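You operate a simulated robot arm through the tools that you are given. There is no shell and no other tool.

Carry out the task below with a simulated robot arm. There is one attempt and no reset: what you move stays moved.

## Task
Cycle mould 35's two rods one at a time, in the air card's order.
Fine: open the red air valve, run each rod out and home without a jam, shut the valve again. Where these are worked on the way, their far stop is far enough and under half their travel is too little: red air valve.

Only the result counts: the job must be done as asked and must still hold three seconds after the hand-in. Knocking over, shifting, dropping, spilling or breaking anything else fails it.

## Robot
A 7-joint arm with a three-finger gripper, fixed in place. Base frame: the origin is at the foot of the arm, x ahead of it, y to its left, z up; the work surface is at about z = 0.86. Readings come in m, degrees, newtons and seconds.
With the tool pointing down near the work surface it reaches from about 0.46 to 0.9 m from the base axis. Its first joint turns from -166.0 to 166.0 degrees. Payload 2.69 kg.
The tool frame sits at the grasp point between the pads (the TCP): z along the fingers, y along the line on which they close. The tips reach 0.029 m beyond it. The gripper opens to 0.12 m. The gripper's body begins 0.078 m behind the TCP.
Orientation is that of the tool frame in the base frame, as a unit quaternion [w, x, y, z]. With the fingers straight down and closing along the base's y, the tool's x points along the base's -x, its y along +y and its z along -z.

## Interface
- The arm moves only by the tool send_rows. Its argument "commands" is a list of rows, each a list of 7 numbers: the turn, a rotation vector about the tool's x, y, z in units of 45 degrees (1.0 is 45 degrees), then the shift along the tool's x, y, z in units of 200 mm (1.0 is 200 mm), then the gripper command, from -1 (fully open) to 1 (shut), values between in proportion. In form: [[rx, ry, rz, x, y, z, hand], ...]. A call has 1 to 20 rows; each row is the pose to reach, as a shift and turn from the pose commanded when the call began, along the tool's axes at that moment. A call with a number of a shift or a turn outside -1 to 1 is refused whole. A row lasts 0.2 s, in which the tool goes at most 0.05 m and 8.6 degrees; a call with a longer step from one row to the next is refused whole, and so is a gripper value outside its range. Where a pose cannot be reached the arm comes as near as it can. A force on the tool above 40 N (or 10 N above the force at the start of the call, whichever is more), or a blocked arm, ends the call early, and 0.2 s more pass. The fingers move at their own pace and stop on an object; they squeeze with about 23 N. The grip force told is the motor's: it shows also when the fingers shut on nothing. Time passes only in rows, and 0.2 s behind the last, so rows that repeat a pose let the fingers close. It gives the time, the measured TCP pose, the force on the tool (base axes), the opening and the grip force at its end, in the units of the frame above (readings bear some noise), with the torque about the TCP (base axes, N m) and any sound that the robot's microphone picked up, and new pictures: "show" is both (left out), scene, wrist or none.
- Cameras (640 x 400 px; columns grow to the right, rows downward): "scene" is fixed at [0.2167, -0.6542, 1.7564]; the picture's right is [0.60, -0.80, 0.00], its down [-0.75, -0.56, -0.35] and it looks along [0.28, 0.21, -0.94] (base axes); focal length 282 px, centre (320, 200). "wrist" rides on the gripper at [0.063, 0, -0.104] in the tool frame; the picture's right is [0.01, 1.00, 0.00], its down [-0.83, 0.00, -0.56] and it looks along [-0.56, 0.00, 0.83] (tool axes); focal length 275 px, centre (320, 200). There is no depth. A picture from a camera that has moved, and an enlarged one, comes with that camera's place and axes in the base frame and with its lens. The place of the scene camera against the robot may be out by one fixed shift of up to 0.012 m in any direction.
- raise_lower(by): slides the trunk up (or, below 0, down) by that many m; the arm rides with it, the base frame stays. It gives what a move gives, with no picture.
- close_up(camera, box): a new picture of the part [left, top, right, bottom] of that camera's present view, enlarged. No time passes.
- close_job(): hands the job in; it is judged then, once.

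Nothing tells you positions but the pictures and the camera data. Unless the task says otherwise, let go and move clear before handing in.

The tools are called after "Request:" as a command line: name --pt "numbers of a row" for each row, then --argument value for the rest, lists and objects as JSON in quotes. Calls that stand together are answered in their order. send_rows: Moves the arm, as the interface text tells. Its arguments: {"type":"object","properties":{"commands":{"type":"array","items":{"type":"array","items":{"type":"number"}}},"show":{"type":"string","enum":["both","scene","wrist","none"]}},"required":["commands"]} The other tools are called the same way: raise_lower (by) slides the trunk up or down; close_up (camera, box) takes an enlarged picture of a part of a camera's view; close_job () hands the job in.

At the start:

```text
time: 0.0
tcp_pos: [0.3285, -0.4471, 1.3831]
orientation: [0.0, 0.0, 1.0, 0.0]
force: [0.2, 0.6, -1.0]
torque: [-0.05, 0.02, 0.0]
finger_gap: 0.12
gripper_force: 0.1
trunk travel left (down, up): [-0.525, 0.061]
```

scene: 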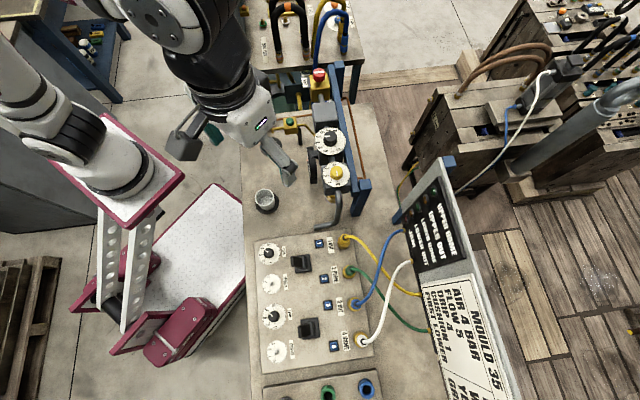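
wrist: 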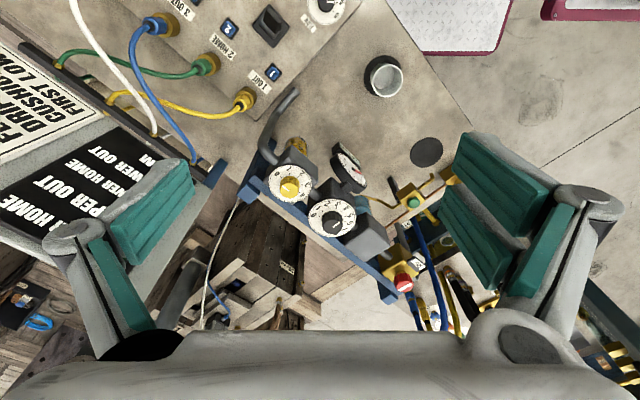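

I see a bench with a valve manifold (red air valve, gauges/regulators), a control panel with two rockers and dials, hoses, and a card. I'll look closely at the details before moving.

Request:
close_up --camera "scene" --box '[240, 220, 400, 380]'

Request:
close_up --camera "scene" --box '[380, 150, 540, 400]'

Request:
close_up --camera "scene" --box '[240, 50, 400, 230]'

Request:
close_up --camera "wrist" --box '[0, 0, 240, 220]'

Request:
close_up --camera "wrist" --box '[240, 80, 460, 310]'

```text
2.50 times, centred on (320, 300) of scene
camera zoom: at [0.2167, -0.6542, 1.7564], right [0.6, -0.8, 0.0], down [-0.75, -0.56, -0.35], along [0.28, 0.21, -0.94], focal length 704 px, centre (320, -50)
```

zoom: 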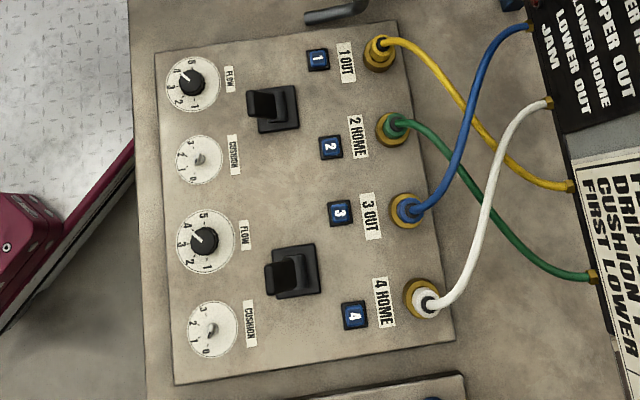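

```text
1.60 times, centred on (460, 275) of scene
camera zoom: at [0.2167, -0.6542, 1.7564], right [0.6, -0.8, 0.0], down [-0.75, -0.56, -0.35], along [0.28, 0.21, -0.94], focal length 450 px, centre (96, 80)
```

zoom: 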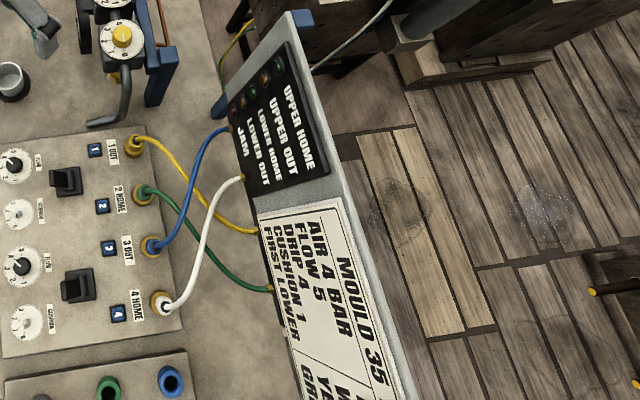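

```text
2.22 times, centred on (320, 140) of scene
camera zoom: at [0.2167, -0.6542, 1.7564], right [0.6, -0.8, 0.0], down [-0.75, -0.56, -0.35], along [0.28, 0.21, -0.94], focal length 626 px, centre (320, 333)
```

zoom: 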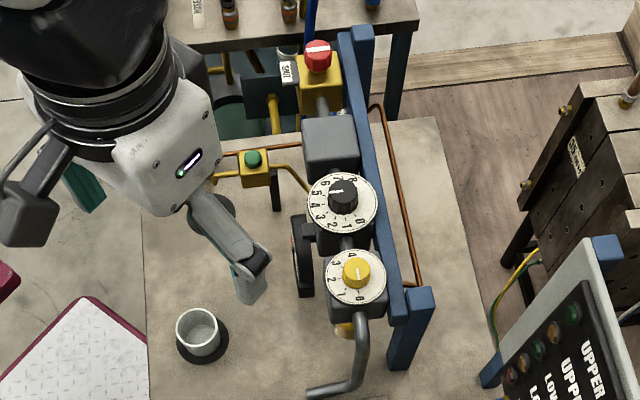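

```text
1.82 times, centred on (120, 110) of wrist
camera zoom: at [0.2651, -0.4472, 1.4872], right [-0.01, 1.0, 0.0], down [0.83, 0.0, 0.56], along [0.56, 0.0, -0.83], focal length 500 px, centre (684, 364)
```

zoom: 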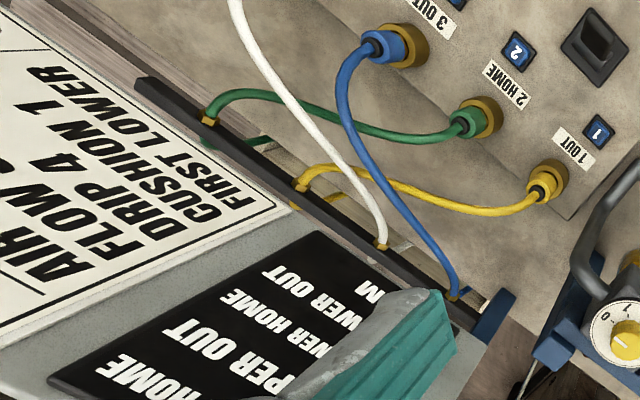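

```text
1.74 times, centred on (350, 195) of wrist
camera zoom: at [0.2651, -0.4472, 1.4872], right [-0.01, 1.0, 0.0], down [0.83, 0.0, 0.56], along [0.56, 0.0, -0.83], focal length 479 px, centre (268, 209)
```

zoom: 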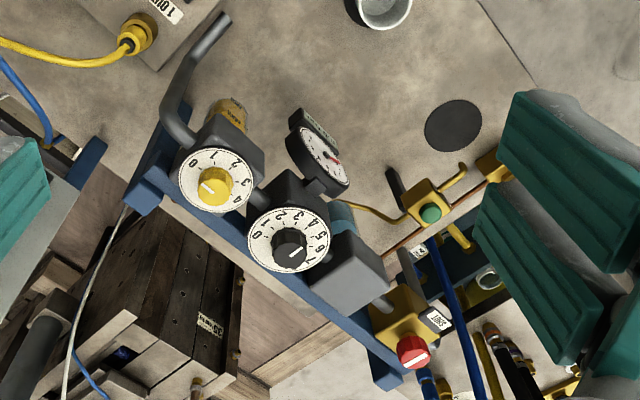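

I need the whole air card readable. I'll turn the wrist camera toward the board while staying high.

Request:
send_rows --pt "0 0 0.17 0 0 0 -1" --pt "0 0 0.34 0 0 0 -1" --pt "0 0 0.5 0 0 0 -1" --pt "0 0 0.67 0 0 0 -1" --pt "0 0 0.84 0 0 0 -1" --pt "0 0 1 0 0 0 -1" --show "wrist"

```text
time: 1.4
tcp_pos: [0.3298, -0.4466, 1.383]
orientation: [0.0, 0.384, 0.924, -0.001]
force: [0.2, -1.2, 0.4]
torque: [0.06, 0.02, 0.02]
finger_gap: 0.1202
gripper_force: 0.0
trunk travel left (down, up): [-0.525, 0.061]
camera wrist: at [0.2838, -0.4025, 1.4872], right [0.7, 0.71, 0.0], down [0.59, -0.59, 0.56], along [0.39, -0.39, -0.83], focal length 275 px, centre (320, 200)
```

wrist: 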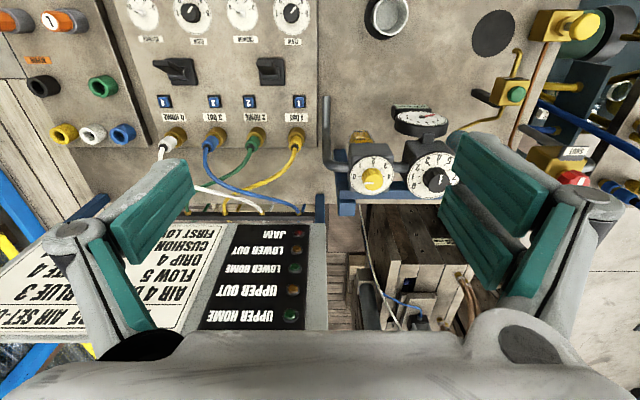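

The card also has hose colour lines partly hidden. I'll slide sideways toward the card to read all of it.

Request:
send_rows --pt "0 0 0.08 0 -0.2 0 -1" --pt "0 0 0.16 0 -0.4 0 -1" --pt "0 0 0.24 0 -0.6 0 -1" --pt "0 0 0.3 0 -0.8 0 -1" --pt "0 0 0.3 0 -1.0 0 -1" --show "both"

```text
time: 2.6
tcp_pos: [0.188, -0.5861, 1.3849]
orientation: [0.0, 0.487, 0.873, 0.0]
force: [1.0, 0.5, 0.1]
torque: [-0.04, 0.08, -0.02]
finger_gap: 0.1199
gripper_force: 0.0
trunk travel left (down, up): [-0.525, 0.061]
camera wrist: at [0.155, -0.5325, 1.4872], right [0.85, 0.53, 0.0], down [0.44, -0.71, 0.56], along [0.29, -0.47, -0.83], focal length 275 px, centre (320, 200)
```

scene: 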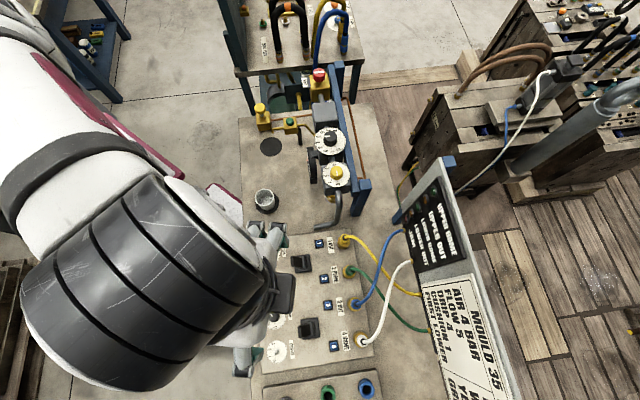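
wrist: 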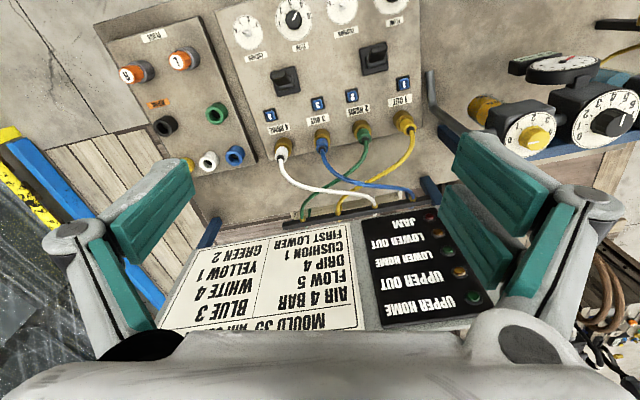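

Request:
close_up --camera "wrist" --box '[150, 190, 510, 340]'

Request:
close_up --camera "wrist" --box '[220, 0, 440, 150]'

Request:
close_up --camera "scene" --box '[250, 55, 380, 215]'

Request:
close_up --camera "scene" --box '[385, 30, 640, 220]'

```text
1.78 times, centred on (330, 265) of wrist
camera zoom: at [0.155, -0.5325, 1.4872], right [0.85, 0.53, 0.0], down [0.44, -0.71, 0.56], along [0.29, -0.47, -0.83], focal length 489 px, centre (302, 84)
```

zoom: 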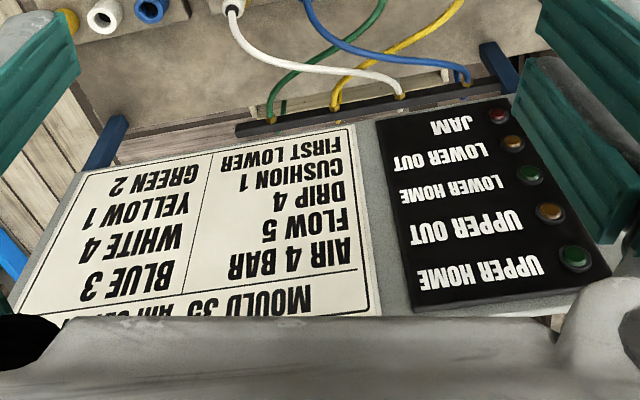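

```text
2.67 times, centred on (330, 75) of wrist
camera zoom: at [0.155, -0.5325, 1.4872], right [0.85, 0.53, 0.0], down [0.44, -0.71, 0.56], along [0.29, -0.47, -0.83], focal length 734 px, centre (293, 533)
```

zoom: 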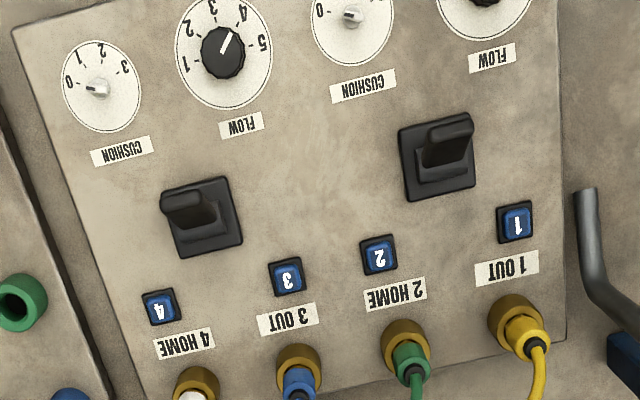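

```text
2.50 times, centred on (315, 135) of scene
camera zoom: at [0.2167, -0.6542, 1.7564], right [0.6, -0.8, 0.0], down [-0.75, -0.56, -0.35], along [0.28, 0.21, -0.94], focal length 704 px, centre (332, 362)
```

zoom: 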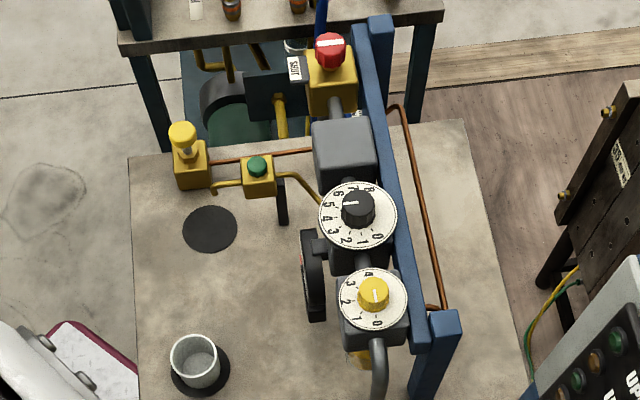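

```text
2.11 times, centred on (512, 125) of scene
camera zoom: at [0.2167, -0.6542, 1.7564], right [0.6, -0.8, 0.0], down [-0.75, -0.56, -0.35], along [0.28, 0.21, -0.94], focal length 593 px, centre (-85, 358)
```

zoom: 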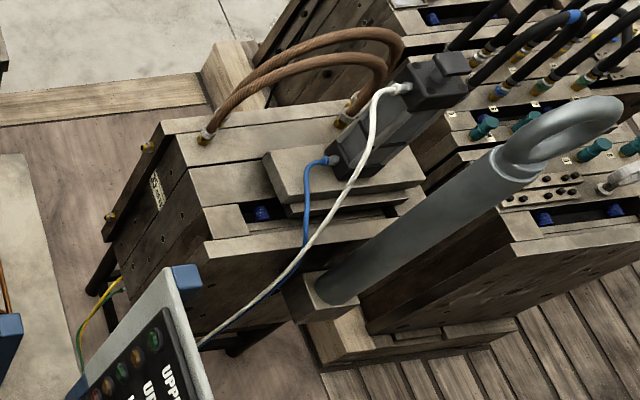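

The card reads Air 4 bar, Flow 5, Drip 4, Cushion 1, First Lower; Blue 3, White 4, Yellow 1, Green 2 (hoses already match). Next I'll look at the dials and the air valve from nearer.

Request:
send_rows --pt "0 0 0 0.1 0.2 0.05 -1" --pt "0 0 0 0.2 0.4 0.1 -1" --pt "0 0 0 0.3 0.6 0.15 -1" --pt "0 0 0 0.4 0.8 0.2 -1" --pt "0 0 0 0.5 1.0 0.25 -1" --show "both"

```text
time: 3.8
tcp_pos: [0.3091, -0.3998, 1.3323]
orientation: [0.0, 0.488, 0.873, -0.001]
force: [-0.3, -0.1, 1.2]
torque: [0.05, 0.02, 0.0]
finger_gap: 0.1201
gripper_force: 0.1
trunk travel left (down, up): [-0.525, 0.061]
camera wrist: at [0.2741, -0.3457, 1.4363], right [0.85, 0.53, 0.0], down [0.44, -0.71, 0.56], along [0.29, -0.47, -0.83], focal length 275 px, centre (320, 200)
```

scene: 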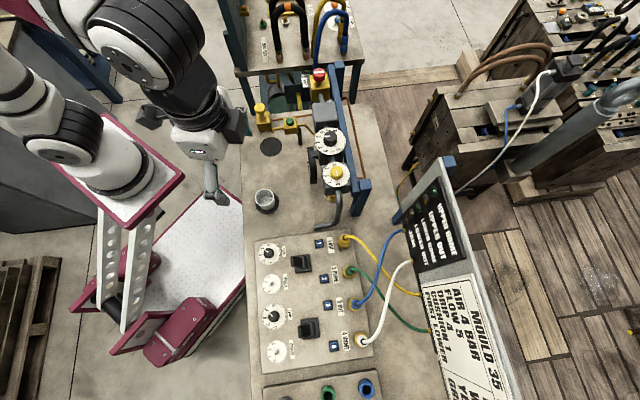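
wrist: 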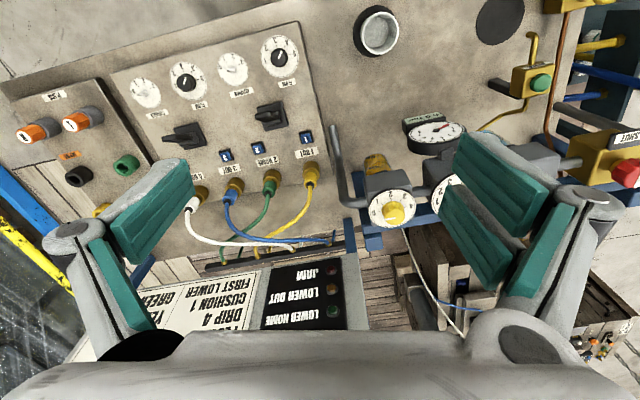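

Request:
close_up --camera "wrist" --box '[110, 20, 330, 180]'

Request:
close_up --camera "wrist" --box '[340, 90, 500, 240]'

Request:
close_up --camera "scene" --box '[250, 235, 350, 370]'

Request:
close_up --camera "scene" --box '[290, 60, 370, 130]'

Request:
close_up --camera "scene" --box '[300, 110, 370, 200]'

```text
2.50 times, centred on (220, 100) of wrist
camera zoom: at [0.2741, -0.3457, 1.4363], right [0.85, 0.53, 0.0], down [0.44, -0.71, 0.56], along [0.29, -0.47, -0.83], focal length 688 px, centre (570, 450)
```

zoom: 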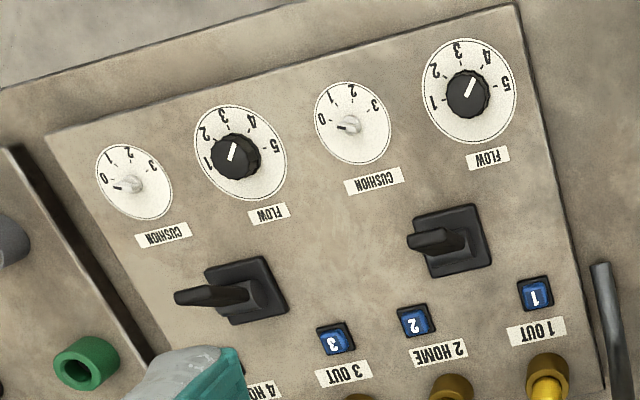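

```text
2.67 times, centred on (420, 165) of wrist
camera zoom: at [0.2741, -0.3457, 1.4363], right [0.85, 0.53, 0.0], down [0.44, -0.71, 0.56], along [0.29, -0.47, -0.83], focal length 734 px, centre (53, 293)
```

zoom: 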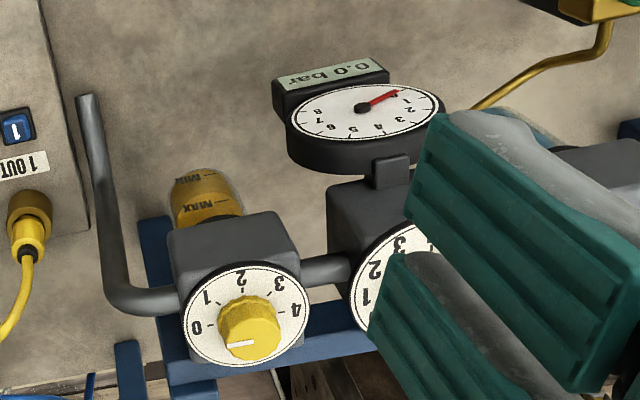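

```text
2.96 times, centred on (300, 302) of scene
camera zoom: at [0.2167, -0.6542, 1.7564], right [0.6, -0.8, 0.0], down [-0.75, -0.56, -0.35], along [0.28, 0.21, -0.94], focal length 834 px, centre (379, -104)
```

zoom: 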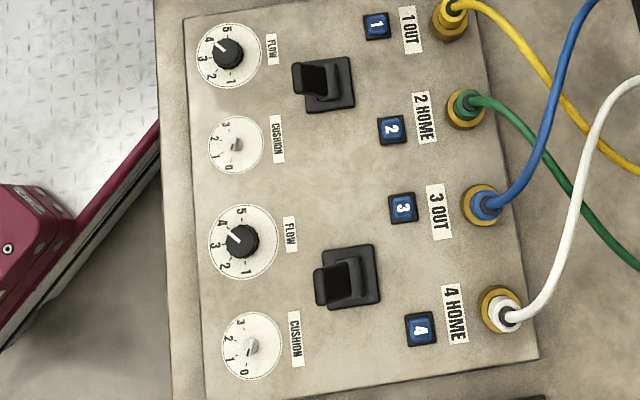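

```text
5.71 times, centred on (330, 95) of scene
camera zoom: at [0.2167, -0.6542, 1.7564], right [0.6, -0.8, 0.0], down [-0.75, -0.56, -0.35], along [0.28, 0.21, -0.94], focal length 1609 px, centre (263, 800)
```

zoom: 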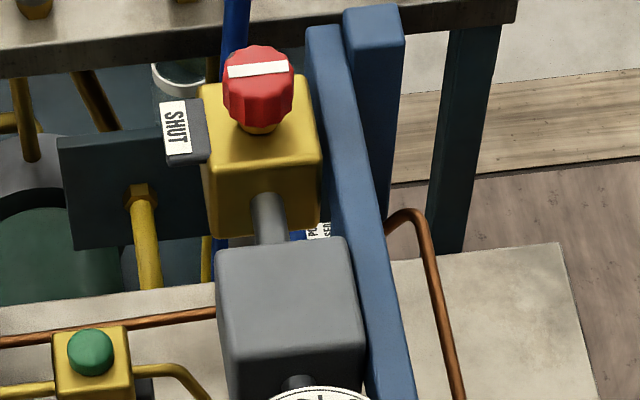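

```text
4.44 times, centred on (335, 155) of scene
camera zoom: at [0.2167, -0.6542, 1.7564], right [0.6, -0.8, 0.0], down [-0.75, -0.56, -0.35], along [0.28, 0.21, -0.94], focal length 1251 px, centre (253, 400)
```

zoom: 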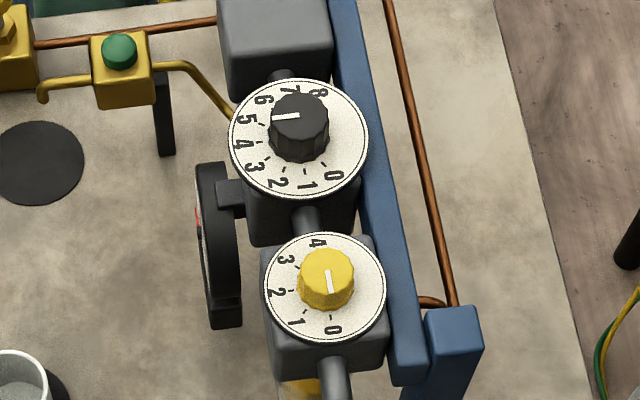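

Dials, levers and numbered buttons are visible; I need a nearer look at the levers and buttons on the control panel, so I'll come down behind it.

Request:
send_rows --pt "0 0 -0.05 0 -0.16 0.16 -1" --pt "0 0 -0.1 0 -0.32 0.32 -1" --pt "0 0 -0.15 0 -0.48 0.48 -1" --pt "0 0 -0.2 0 -0.64 0.64 -1" --pt "0 0 -0.25 0 -0.8 0.8 -1" --pt "0 0 -0.3 0 -0.95 0.95 -1" --show "both"

```text
time: 5.2
tcp_pos: [0.1431, -0.5004, 1.1435]
orientation: [0.0, 0.382, 0.924, -0.001]
force: [0.0, 0.4, 0.2]
torque: [0.0, 0.0, -0.01]
finger_gap: 0.1197
gripper_force: 0.1
trunk travel left (down, up): [-0.525, 0.061]
camera wrist: at [0.0971, -0.4558, 1.2462], right [0.7, 0.71, 0.0], down [0.59, -0.58, 0.56], along [0.4, -0.39, -0.83], focal length 275 px, centre (320, 200)
```

scene: 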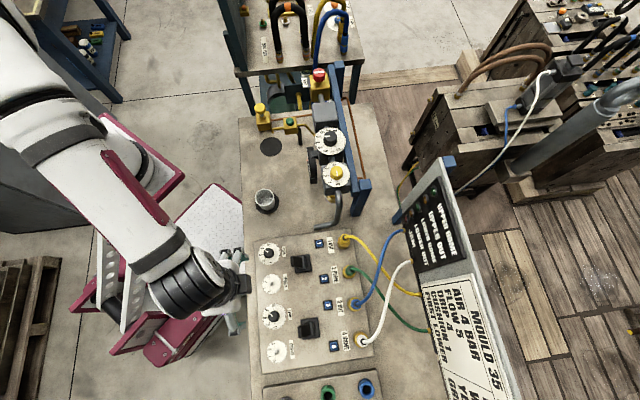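
wrist: 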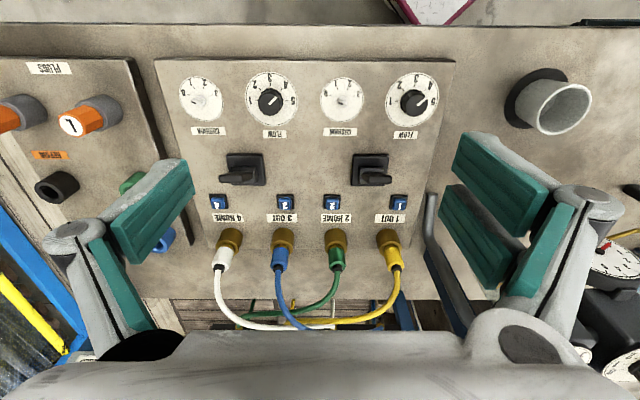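

Request:
close_up --camera "wrist" --box '[180, 140, 320, 230]'

Request:
close_up --camera "wrist" --box '[310, 140, 450, 230]'

Request:
close_up --camera "wrist" --box '[170, 60, 310, 145]'

Request:
close_up --camera "wrist" --box '[310, 60, 450, 145]'

Request:
close_up --camera "scene" --box '[280, 240, 380, 300]'

Request:
close_up --camera "scene" --box '[280, 300, 380, 360]'

```text
4.44 times, centred on (250, 185) of wrist
camera zoom: at [0.0971, -0.4558, 1.2462], right [0.7, 0.71, 0.0], down [0.59, -0.58, 0.56], along [0.4, -0.39, -0.83], focal length 1224 px, centre (631, 267)
```

zoom: 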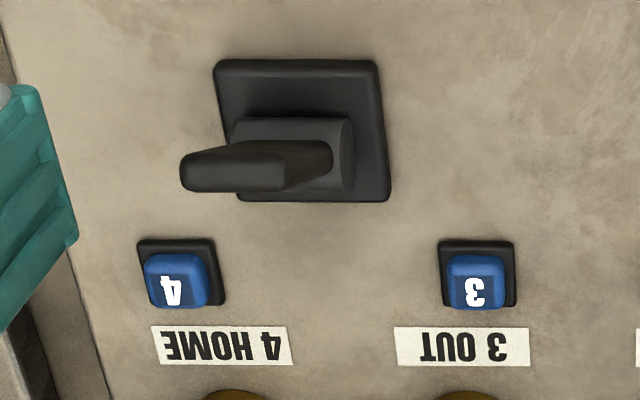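

```text
4.44 times, centred on (380, 185) of wrist
camera zoom: at [0.0971, -0.4558, 1.2462], right [0.7, 0.71, 0.0], down [0.59, -0.58, 0.56], along [0.4, -0.39, -0.83], focal length 1224 px, centre (53, 267)
```

zoom: 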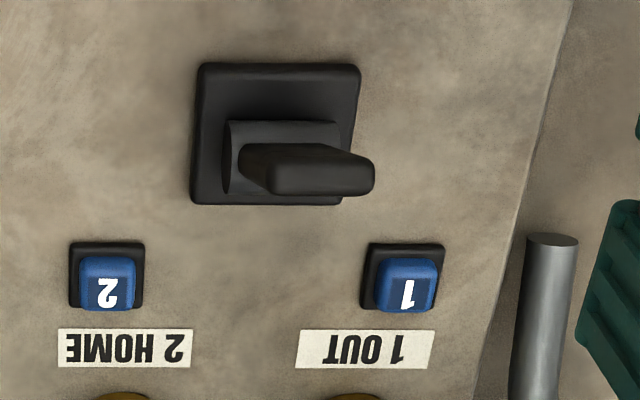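

```text
4.57 times, centred on (240, 102) of wrist
camera zoom: at [0.0971, -0.4558, 1.2462], right [0.7, 0.71, 0.0], down [0.59, -0.58, 0.56], along [0.4, -0.39, -0.83], focal length 1258 px, centre (686, 646)
```

zoom: 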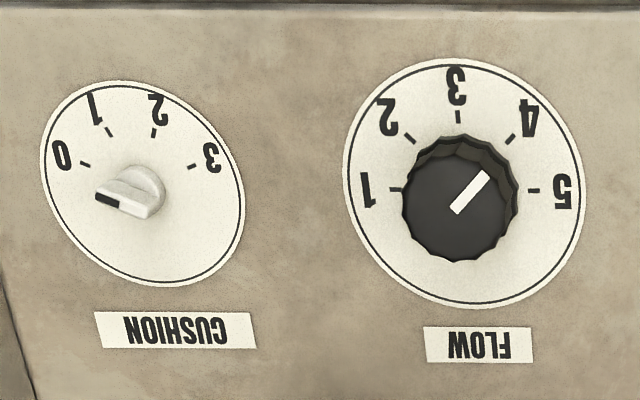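

```text
4.57 times, centred on (380, 102) of wrist
camera zoom: at [0.0971, -0.4558, 1.2462], right [0.7, 0.71, 0.0], down [0.59, -0.58, 0.56], along [0.4, -0.39, -0.83], focal length 1258 px, centre (46, 646)
```

zoom: 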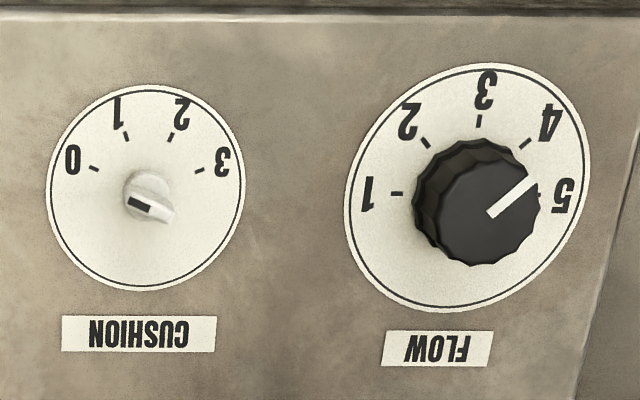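

```text
6.40 times, centred on (330, 270) of scene
camera zoom: at [0.2167, -0.6542, 1.7564], right [0.6, -0.8, 0.0], down [-0.75, -0.56, -0.35], along [0.28, 0.21, -0.94], focal length 1802 px, centre (256, -248)
```

zoom: 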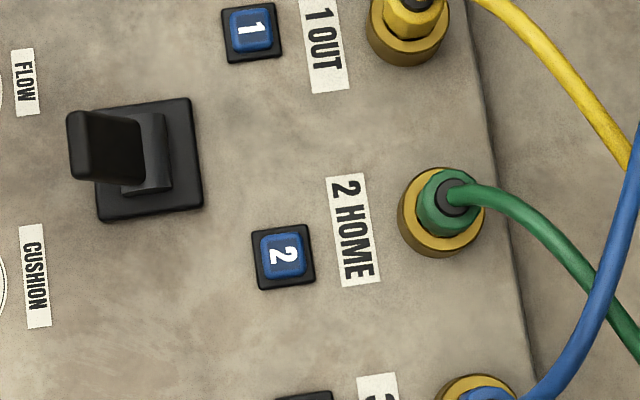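

```text
6.40 times, centred on (330, 330) of scene
camera zoom: at [0.2167, -0.6542, 1.7564], right [0.6, -0.8, 0.0], down [-0.75, -0.56, -0.35], along [0.28, 0.21, -0.94], focal length 1802 px, centre (256, -632)
```

zoom: 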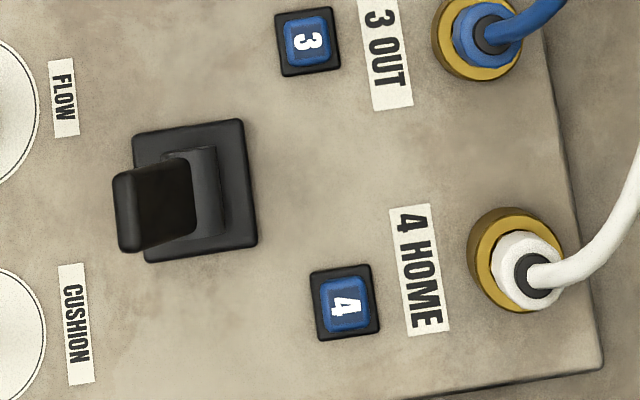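

The panel is clear: toggle levers, numbered buttons 1–4 with OUT/HOME labels. Next I'll go look at the red air valve closely.

Request:
send_rows --pt "0 0 0 0 0.2 -0.1 -1" --pt "0 0 0 0 0.4 -0.2 -1" --pt "0 0 0 0 0.6 -0.3 -1" --pt "0 0 0 0 0.8 -0.4 -1" --pt "0 0 0 0 1.0 -0.5 -1" --show "none"

Request:
send_rows --pt "0 0 0 -0.05 0.2 -0.07 -1" --pt "0 0 0 -0.1 0.4 -0.14 -1" --pt "0 0 0 -0.15 0.6 -0.21 -1" --pt "0 0 0 -0.2 0.8 -0.28 -1" --pt "0 0 0 -0.25 1.0 -0.35 -1" --show "none"

Request:
send_rows --pt "0 0 0 -0.06 0.2 0 -1" --pt "0 0 0 -0.12 0.4 0 -1" --pt "0 0 0 -0.18 0.6 0 -1" --pt "0 0 0 -0.24 0.73 0 -1" --show "both"

```text
time: 6.4
tcp_pos: [0.284, -0.3572, 1.2421]
orientation: [0.001, 0.384, 0.923, 0.0]
force: [-0.3, 0.0, -0.3]
torque: [0.04, 0.0, 0.02]
finger_gap: 0.1201
gripper_force: 0.1
trunk travel left (down, up): [-0.525, 0.061]
```

```text
time: 7.6
tcp_pos: [0.4628, -0.2506, 1.314]
orientation: [-0.001, 0.383, 0.924, 0.0]
force: [-0.5, 0.6, -1.4]
torque: [0.01, -0.01, -0.02]
finger_gap: 0.12
gripper_force: 0.0
trunk travel left (down, up): [-0.525, 0.061]
```

```text
time: 8.6
tcp_pos: [0.6, -0.1792, 1.3128]
orientation: [0.0, 0.383, 0.924, 0.0]
force: [-0.9, -0.8, 0.1]
torque: [0.02, -0.06, 0.03]
finger_gap: 0.1201
gripper_force: 0.1
trunk travel left (down, up): [-0.525, 0.061]
camera wrist: at [0.5549, -0.1343, 1.4158], right [0.7, 0.71, 0.0], down [0.59, -0.59, 0.56], along [0.39, -0.39, -0.83], focal length 275 px, centre (320, 200)
```

scene: 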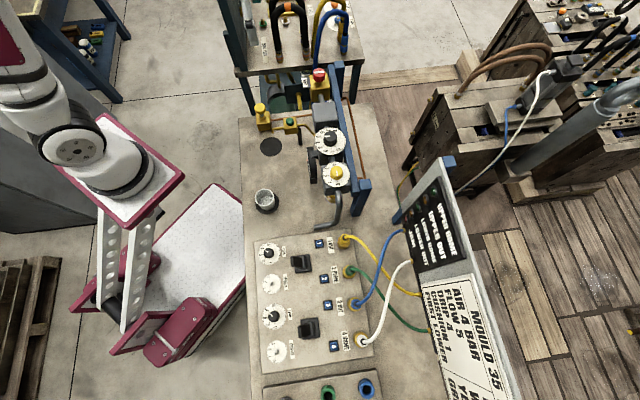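
wrist: 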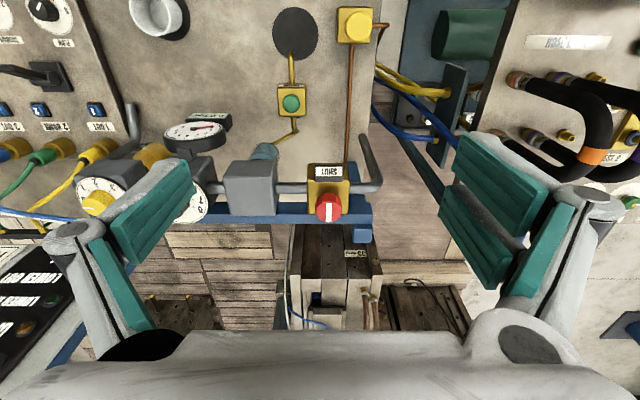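

The red valve is in the wrist view with SHUT marked beside it. Let me zoom in on it, and check the scene view.

Request:
close_up --camera "wrist" --box '[270, 130, 400, 250]'

Request:
close_up --camera "scene" --box '[200, 0, 400, 130]'

Request:
close_up --camera "wrist" --box '[130, 90, 330, 230]'

Request:
close_up --camera "scene" --box '[0, 0, 200, 200]'

```text
3.33 times, centred on (335, 190) of wrist
camera zoom: at [0.5549, -0.1343, 1.4158], right [0.7, 0.71, 0.0], down [0.59, -0.59, 0.56], along [0.39, -0.39, -0.83], focal length 918 px, centre (270, 233)
```

zoom: 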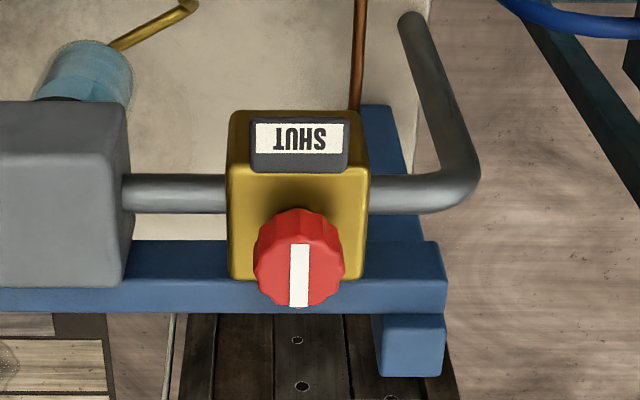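

```text
3.08 times, centred on (300, 65) of scene
camera zoom: at [0.2167, -0.6542, 1.7564], right [0.6, -0.8, 0.0], down [-0.75, -0.56, -0.35], along [0.28, 0.21, -0.94], focal length 866 px, centre (382, 615)
```

zoom: 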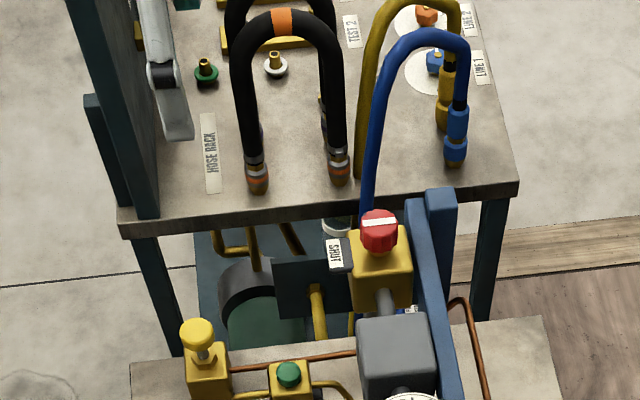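

```text
2.86 times, centred on (230, 160) of wrist
camera zoom: at [0.5549, -0.1343, 1.4158], right [0.7, 0.71, 0.0], down [0.59, -0.59, 0.56], along [0.39, -0.39, -0.83], focal length 786 px, centre (577, 314)
```

zoom: 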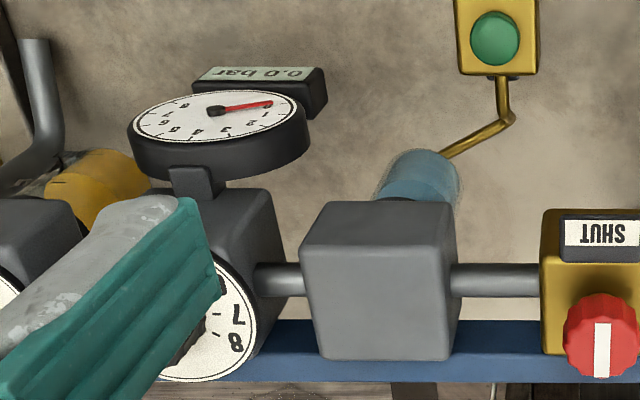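

```text
2.00 times, centred on (100, 100) of scene
camera zoom: at [0.2167, -0.6542, 1.7564], right [0.6, -0.8, 0.0], down [-0.75, -0.56, -0.35], along [0.28, 0.21, -0.94], focal length 563 px, centre (760, 400)
```

zoom: 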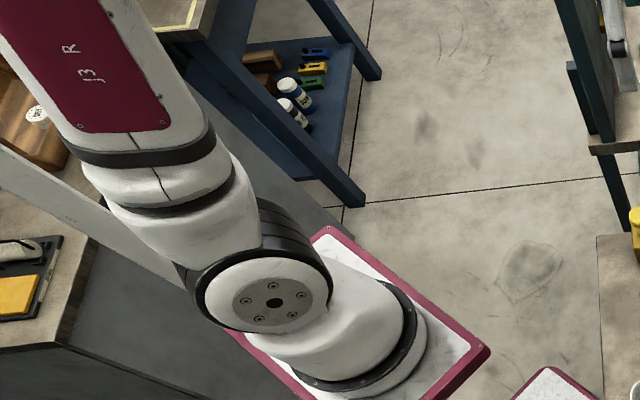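

The knob is a quarter-turn type at about (0.715, −0.278, 1.125), with its bar pointing to SHUT. I'll hover over it to refine its position.

Request:
send_rows --pt "0 0 0 -0.15 0.01 0.1 -1" --pt "0 0 0 -0.3 0.02 0.2 -1" --pt "0 0 0 -0.45 0.03 0.3 -1" --pt "0 0 0 -0.6 0.045 0.4 -1" --pt "0 0 0 -0.757 0.057 0.5 -1" --show "both"

```text
time: 9.8
tcp_pos: [0.7156, -0.2799, 1.2141]
orientation: [0.0, 0.382, 0.924, 0.0]
force: [-0.4, 0.9, 0.8]
torque: [-0.04, -0.01, 0.0]
finger_gap: 0.1201
gripper_force: 0.1
trunk travel left (down, up): [-0.525, 0.061]
camera wrist: at [0.6697, -0.2358, 1.317], right [0.7, 0.71, 0.0], down [0.59, -0.58, 0.56], along [0.4, -0.39, -0.83], focal length 275 px, centre (320, 200)
```

scene: 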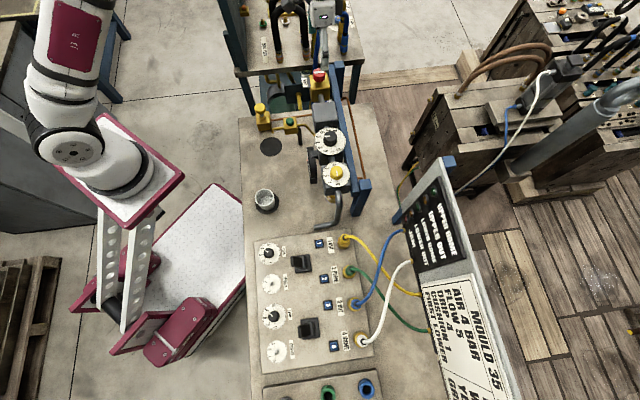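
wrist: 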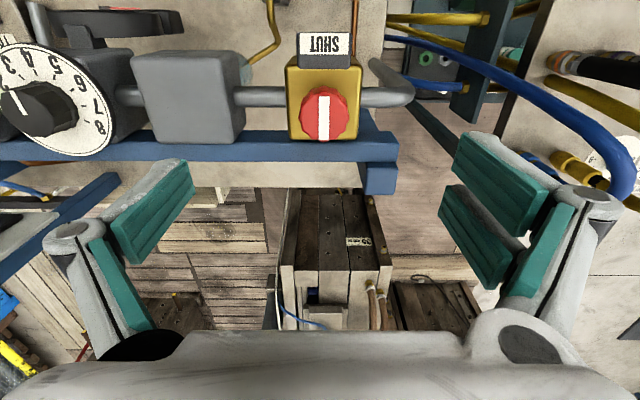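

Request:
close_up --camera "wrist" --box '[260, 20, 420, 200]'

Request:
close_up --camera "scene" --box '[290, 0, 370, 110]'

Request:
close_up --camera "wrist" --box '[260, 170, 420, 340]'

```text
2.22 times, centred on (340, 110) of wrist
camera zoom: at [0.6697, -0.2358, 1.317], right [0.7, 0.71, 0.0], down [0.59, -0.58, 0.56], along [0.4, -0.39, -0.83], focal length 612 px, centre (276, 400)
```

zoom: 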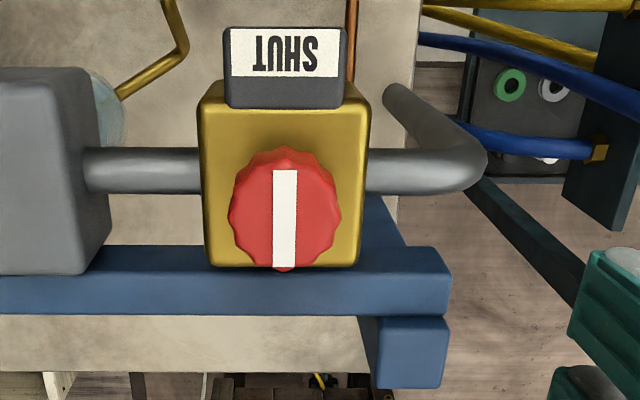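

```text
3.64 times, centred on (330, 55) of scene
camera zoom: at [0.2167, -0.6542, 1.7564], right [0.6, -0.8, 0.0], down [-0.75, -0.56, -0.35], along [0.28, 0.21, -0.94], focal length 1024 px, centre (284, 727)
```

zoom: 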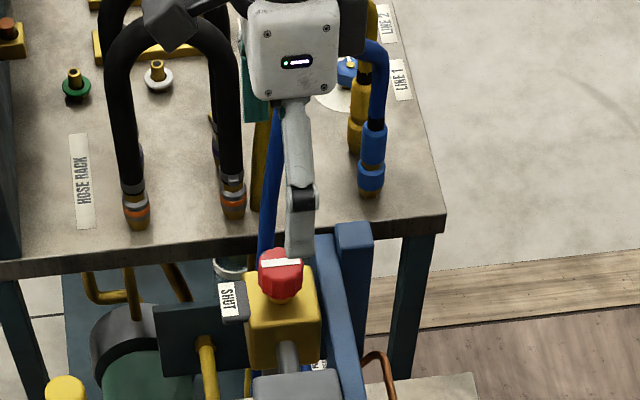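

```text
2.35 times, centred on (340, 255) of wrist
camera zoom: at [0.6697, -0.2358, 1.317], right [0.7, 0.71, 0.0], down [0.59, -0.58, 0.56], along [0.4, -0.39, -0.83], focal length 648 px, centre (273, 71)
```

zoom: 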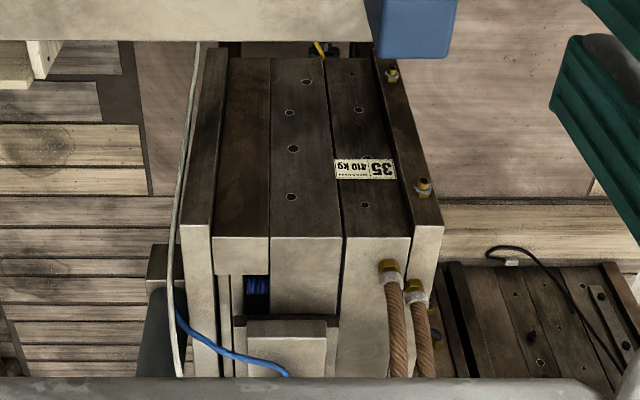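

Knob refined to about (0.7125, −0.275), top at z≈1.13. I'll narrow the fingers to 60 mm and come down part way to check alignment.

Request:
send_rows --pt "0 0 0 0.027 0.005 0.0 0" --pt "0 0 0 0.027 0.005 0.1 0" --pt "0 0 0 0.027 0.005 0.2 0" --pt "0 0 0 0.027 0.005 0.25 0" --show "both"

```text
time: 10.8
tcp_pos: [0.7089, -0.2746, 1.1648]
orientation: [0.0, 0.382, 0.924, 0.0]
force: [-0.3, 0.0, -0.7]
torque: [0.03, 0.0, -0.02]
finger_gap: 0.0601
gripper_force: 0.0
trunk travel left (down, up): [-0.525, 0.061]
camera wrist: at [0.6641, -0.2302, 1.2675], right [0.7, 0.71, 0.0], down [0.59, -0.58, 0.56], along [0.39, -0.39, -0.83], focal length 275 px, centre (320, 200)
```

scene: 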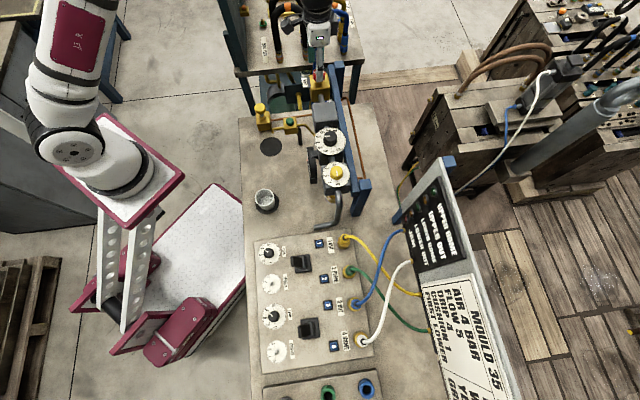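
wrist: 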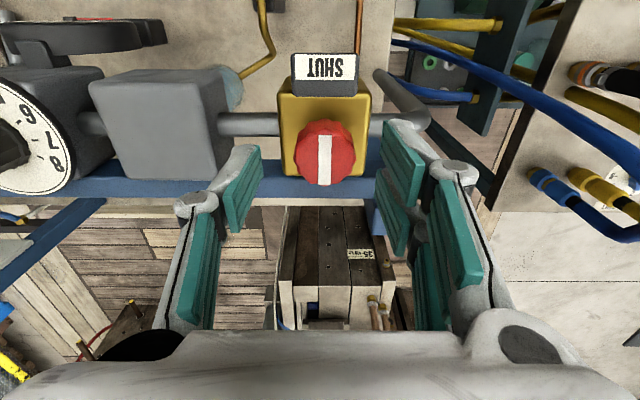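

Request:
close_up --camera "wrist" --box '[240, 40, 420, 220]'

Request:
close_up --camera "scene" --box '[280, 30, 360, 120]'

```text
2.22 times, centred on (330, 130) of wrist
camera zoom: at [0.6641, -0.2302, 1.2675], right [0.7, 0.71, 0.0], down [0.59, -0.58, 0.56], along [0.39, -0.39, -0.83], focal length 612 px, centre (298, 356)
```

zoom: 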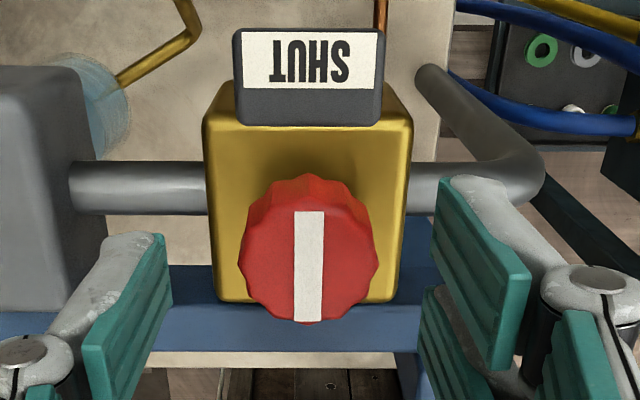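

```text
4.44 times, centred on (320, 75) of scene
camera zoom: at [0.2167, -0.6542, 1.7564], right [0.6, -0.8, 0.0], down [-0.75, -0.56, -0.35], along [0.28, 0.21, -0.94], focal length 1251 px, centre (320, 756)
```

zoom: 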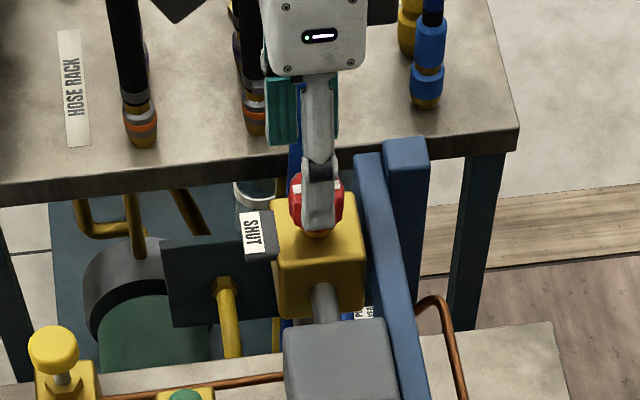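

Alignment off by about 3 mm; I'll correct, lower around the knob and close.

Request:
send_rows --pt "0 0 0 -0.015 0.015 0.0 0" --pt "0 0 0 -0.015 0.015 0.08 0" --pt "0 0 0 -0.015 0.015 0.15 0" --pt "0 0 0 -0.015 0.015 0.15 0.3" --pt "0 0 0 -0.015 0.015 0.15 1" --pt "0 0 0 -0.015 0.015 0.15 1" --pt "0 0 0 -0.015 0.015 0.15 1" --show "both"

```text
time: 12.4
tcp_pos: [0.7132, -0.2754, 1.1343]
orientation: [0.0, 0.383, 0.924, -0.001]
force: [-9.7, -5.9, -2.3]
torque: [-0.35, 0.24, -0.02]
finger_gap: 0.034
gripper_force: 45.1
trunk travel left (down, up): [-0.525, 0.061]
camera wrist: at [0.6689, -0.2311, 1.2382], right [0.7, 0.71, 0.0], down [0.59, -0.59, 0.56], along [0.39, -0.39, -0.83], focal length 275 px, centre (320, 200)
```

scene: 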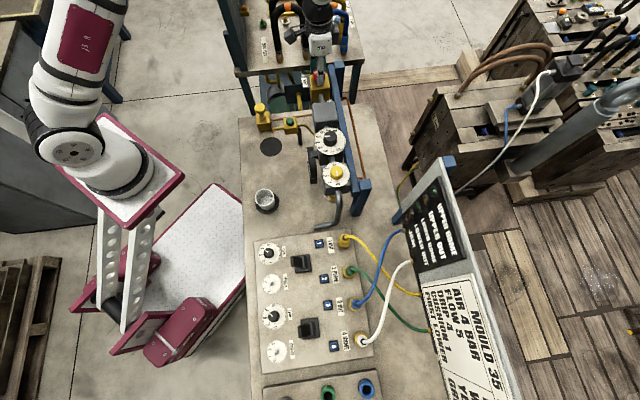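
wrist: 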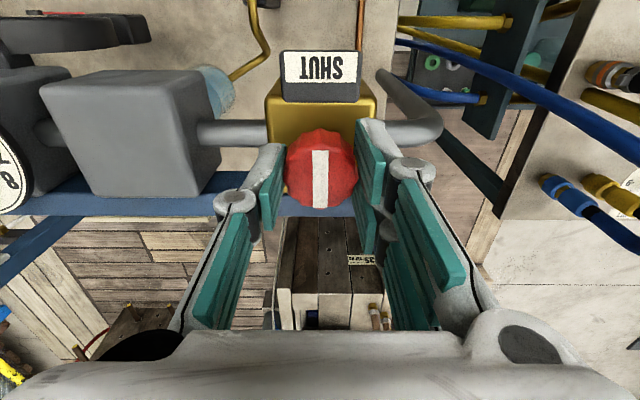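

Knob gripped. I'll try turning it a little counter-clockwise first and read the torque.

Request:
send_rows --pt "0 0 0 0 -0.007 0 1" --pt "0 0 -0.15 0 -0.007 0 1" --pt "0 0 -0.3 0 -0.007 0 1" --show "wrist"

```text
time: 13.2
tcp_pos: [0.7146, -0.2754, 1.1346]
orientation: [0.0, 0.271, 0.963, 0.0]
force: [-7.9, -3.6, 5.3]
torque: [0.42, 0.46, -0.01]
finger_gap: 0.0338
gripper_force: 45.2
trunk travel left (down, up): [-0.525, 0.061]
camera wrist: at [0.6594, -0.2431, 1.238], right [0.52, 0.86, 0.0], down [0.71, -0.43, 0.56], along [0.48, -0.29, -0.83], focal length 275 px, centre (320, 200)
```

wrist: 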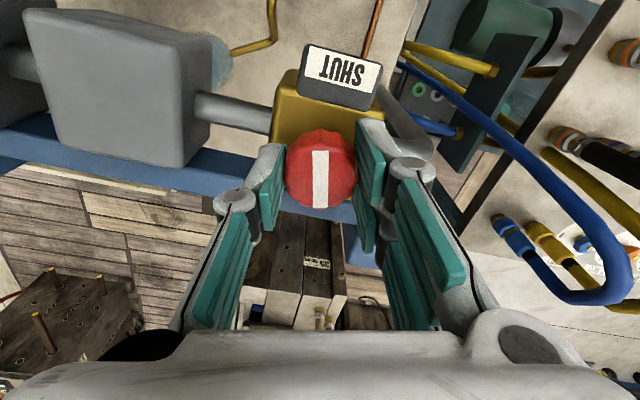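

The knob turns freely counter-clockwise. I'll continue turning and watch for the stop.

Request:
send_rows --pt "0 0 -0.15 0 0 0 1" --pt "0 0 -0.3 0 0 0 1" --pt "0 0 -0.45 0 0 0 1" --pt "0 0 -0.6 0 0 0 1" --pt "0 0 -0.75 0 0 0 1" --show "both"

```text
time: 14.4
tcp_pos: [0.7134, -0.2759, 1.1345]
orientation: [0.001, -0.021, 1.0, 0.001]
force: [-4.5, -3.4, 6.9]
torque: [0.15, 0.07, -0.02]
finger_gap: 0.0342
gripper_force: 45.1
trunk travel left (down, up): [-0.525, 0.061]
camera wrist: at [0.6504, -0.2788, 1.238], right [-0.05, 1.0, 0.0], down [0.83, 0.04, 0.56], along [0.56, 0.03, -0.83], focal length 275 px, centre (320, 200)
```

scene: 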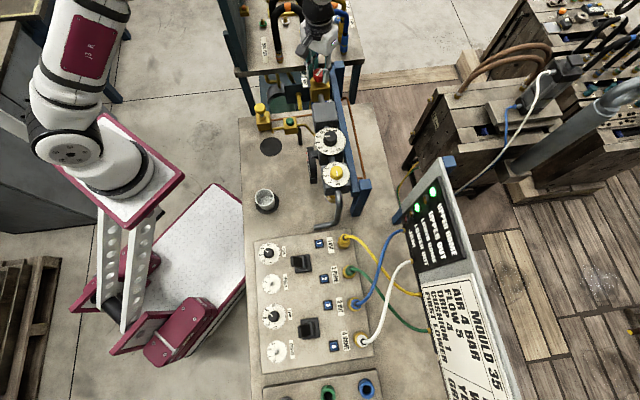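
wrist: 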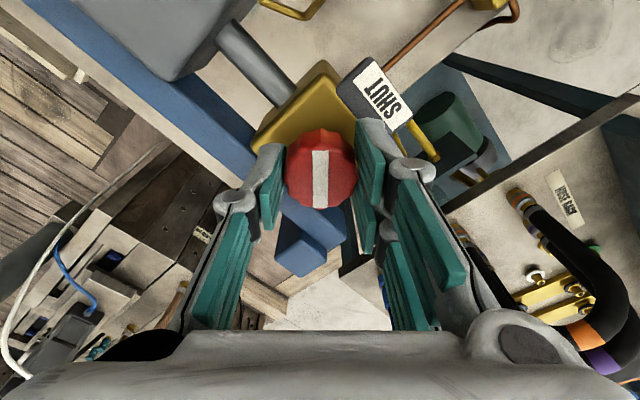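

Both HOME lamps are lit, so air is flowing at ~46° turned. I'll carry on toward the far stop, carefully past the tag.

Request:
send_rows --pt "0 0 -0.15 0 0 0 1" --pt "0 0 -0.3 0 0 0 1" --pt "0 0 -0.45 0 0 0 1" --show "wrist"

```text
time: 15.2
tcp_pos: [0.714, -0.2748, 1.1352]
orientation: [0.0, -0.197, 0.98, 0.0]
force: [-1.9, -1.4, 8.7]
torque: [0.34, -0.01, -0.03]
finger_gap: 0.0338
gripper_force: 45.0
trunk travel left (down, up): [-0.525, 0.061]
camera wrist: at [0.6555, -0.3005, 1.238], right [-0.39, 0.92, 0.0], down [0.76, 0.32, 0.56], along [0.51, 0.22, -0.83], focal length 275 px, centre (320, 200)
```

wrist: 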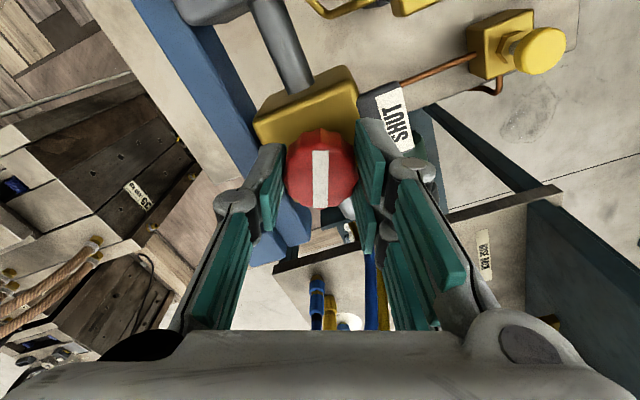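

Request:
close_up --camera "wrist" --box '[230, 50, 430, 230]'

Request:
close_up --camera "scene" --box '[280, 30, 360, 120]'

Request:
close_up --camera "scene" --box '[390, 150, 480, 280]'

```text
2.22 times, centred on (330, 140) of wrist
camera zoom: at [0.6555, -0.3005, 1.238], right [-0.39, 0.92, 0.0], down [0.76, 0.32, 0.56], along [0.51, 0.22, -0.83], focal length 612 px, centre (298, 333)
```

zoom: 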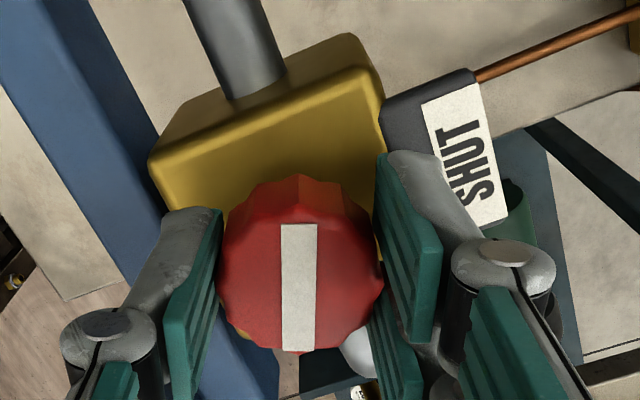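

```text
4.44 times, centred on (320, 75) of scene
camera zoom: at [0.2167, -0.6542, 1.7564], right [0.6, -0.8, 0.0], down [-0.75, -0.56, -0.35], along [0.28, 0.21, -0.94], focal length 1251 px, centre (320, 756)
```

zoom: 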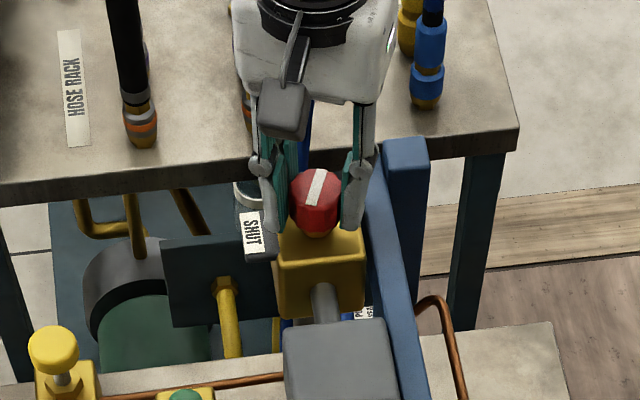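

```text
3.08 times, centred on (435, 215) of scene
camera zoom: at [0.2167, -0.6542, 1.7564], right [0.6, -0.8, 0.0], down [-0.75, -0.56, -0.35], along [0.28, 0.21, -0.94], focal length 866 px, centre (-34, 154)
```

zoom: 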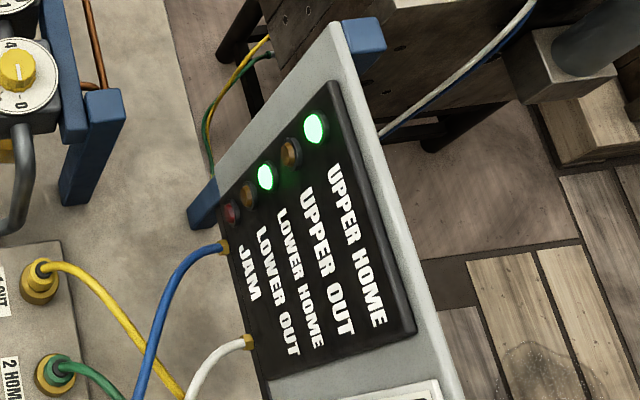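

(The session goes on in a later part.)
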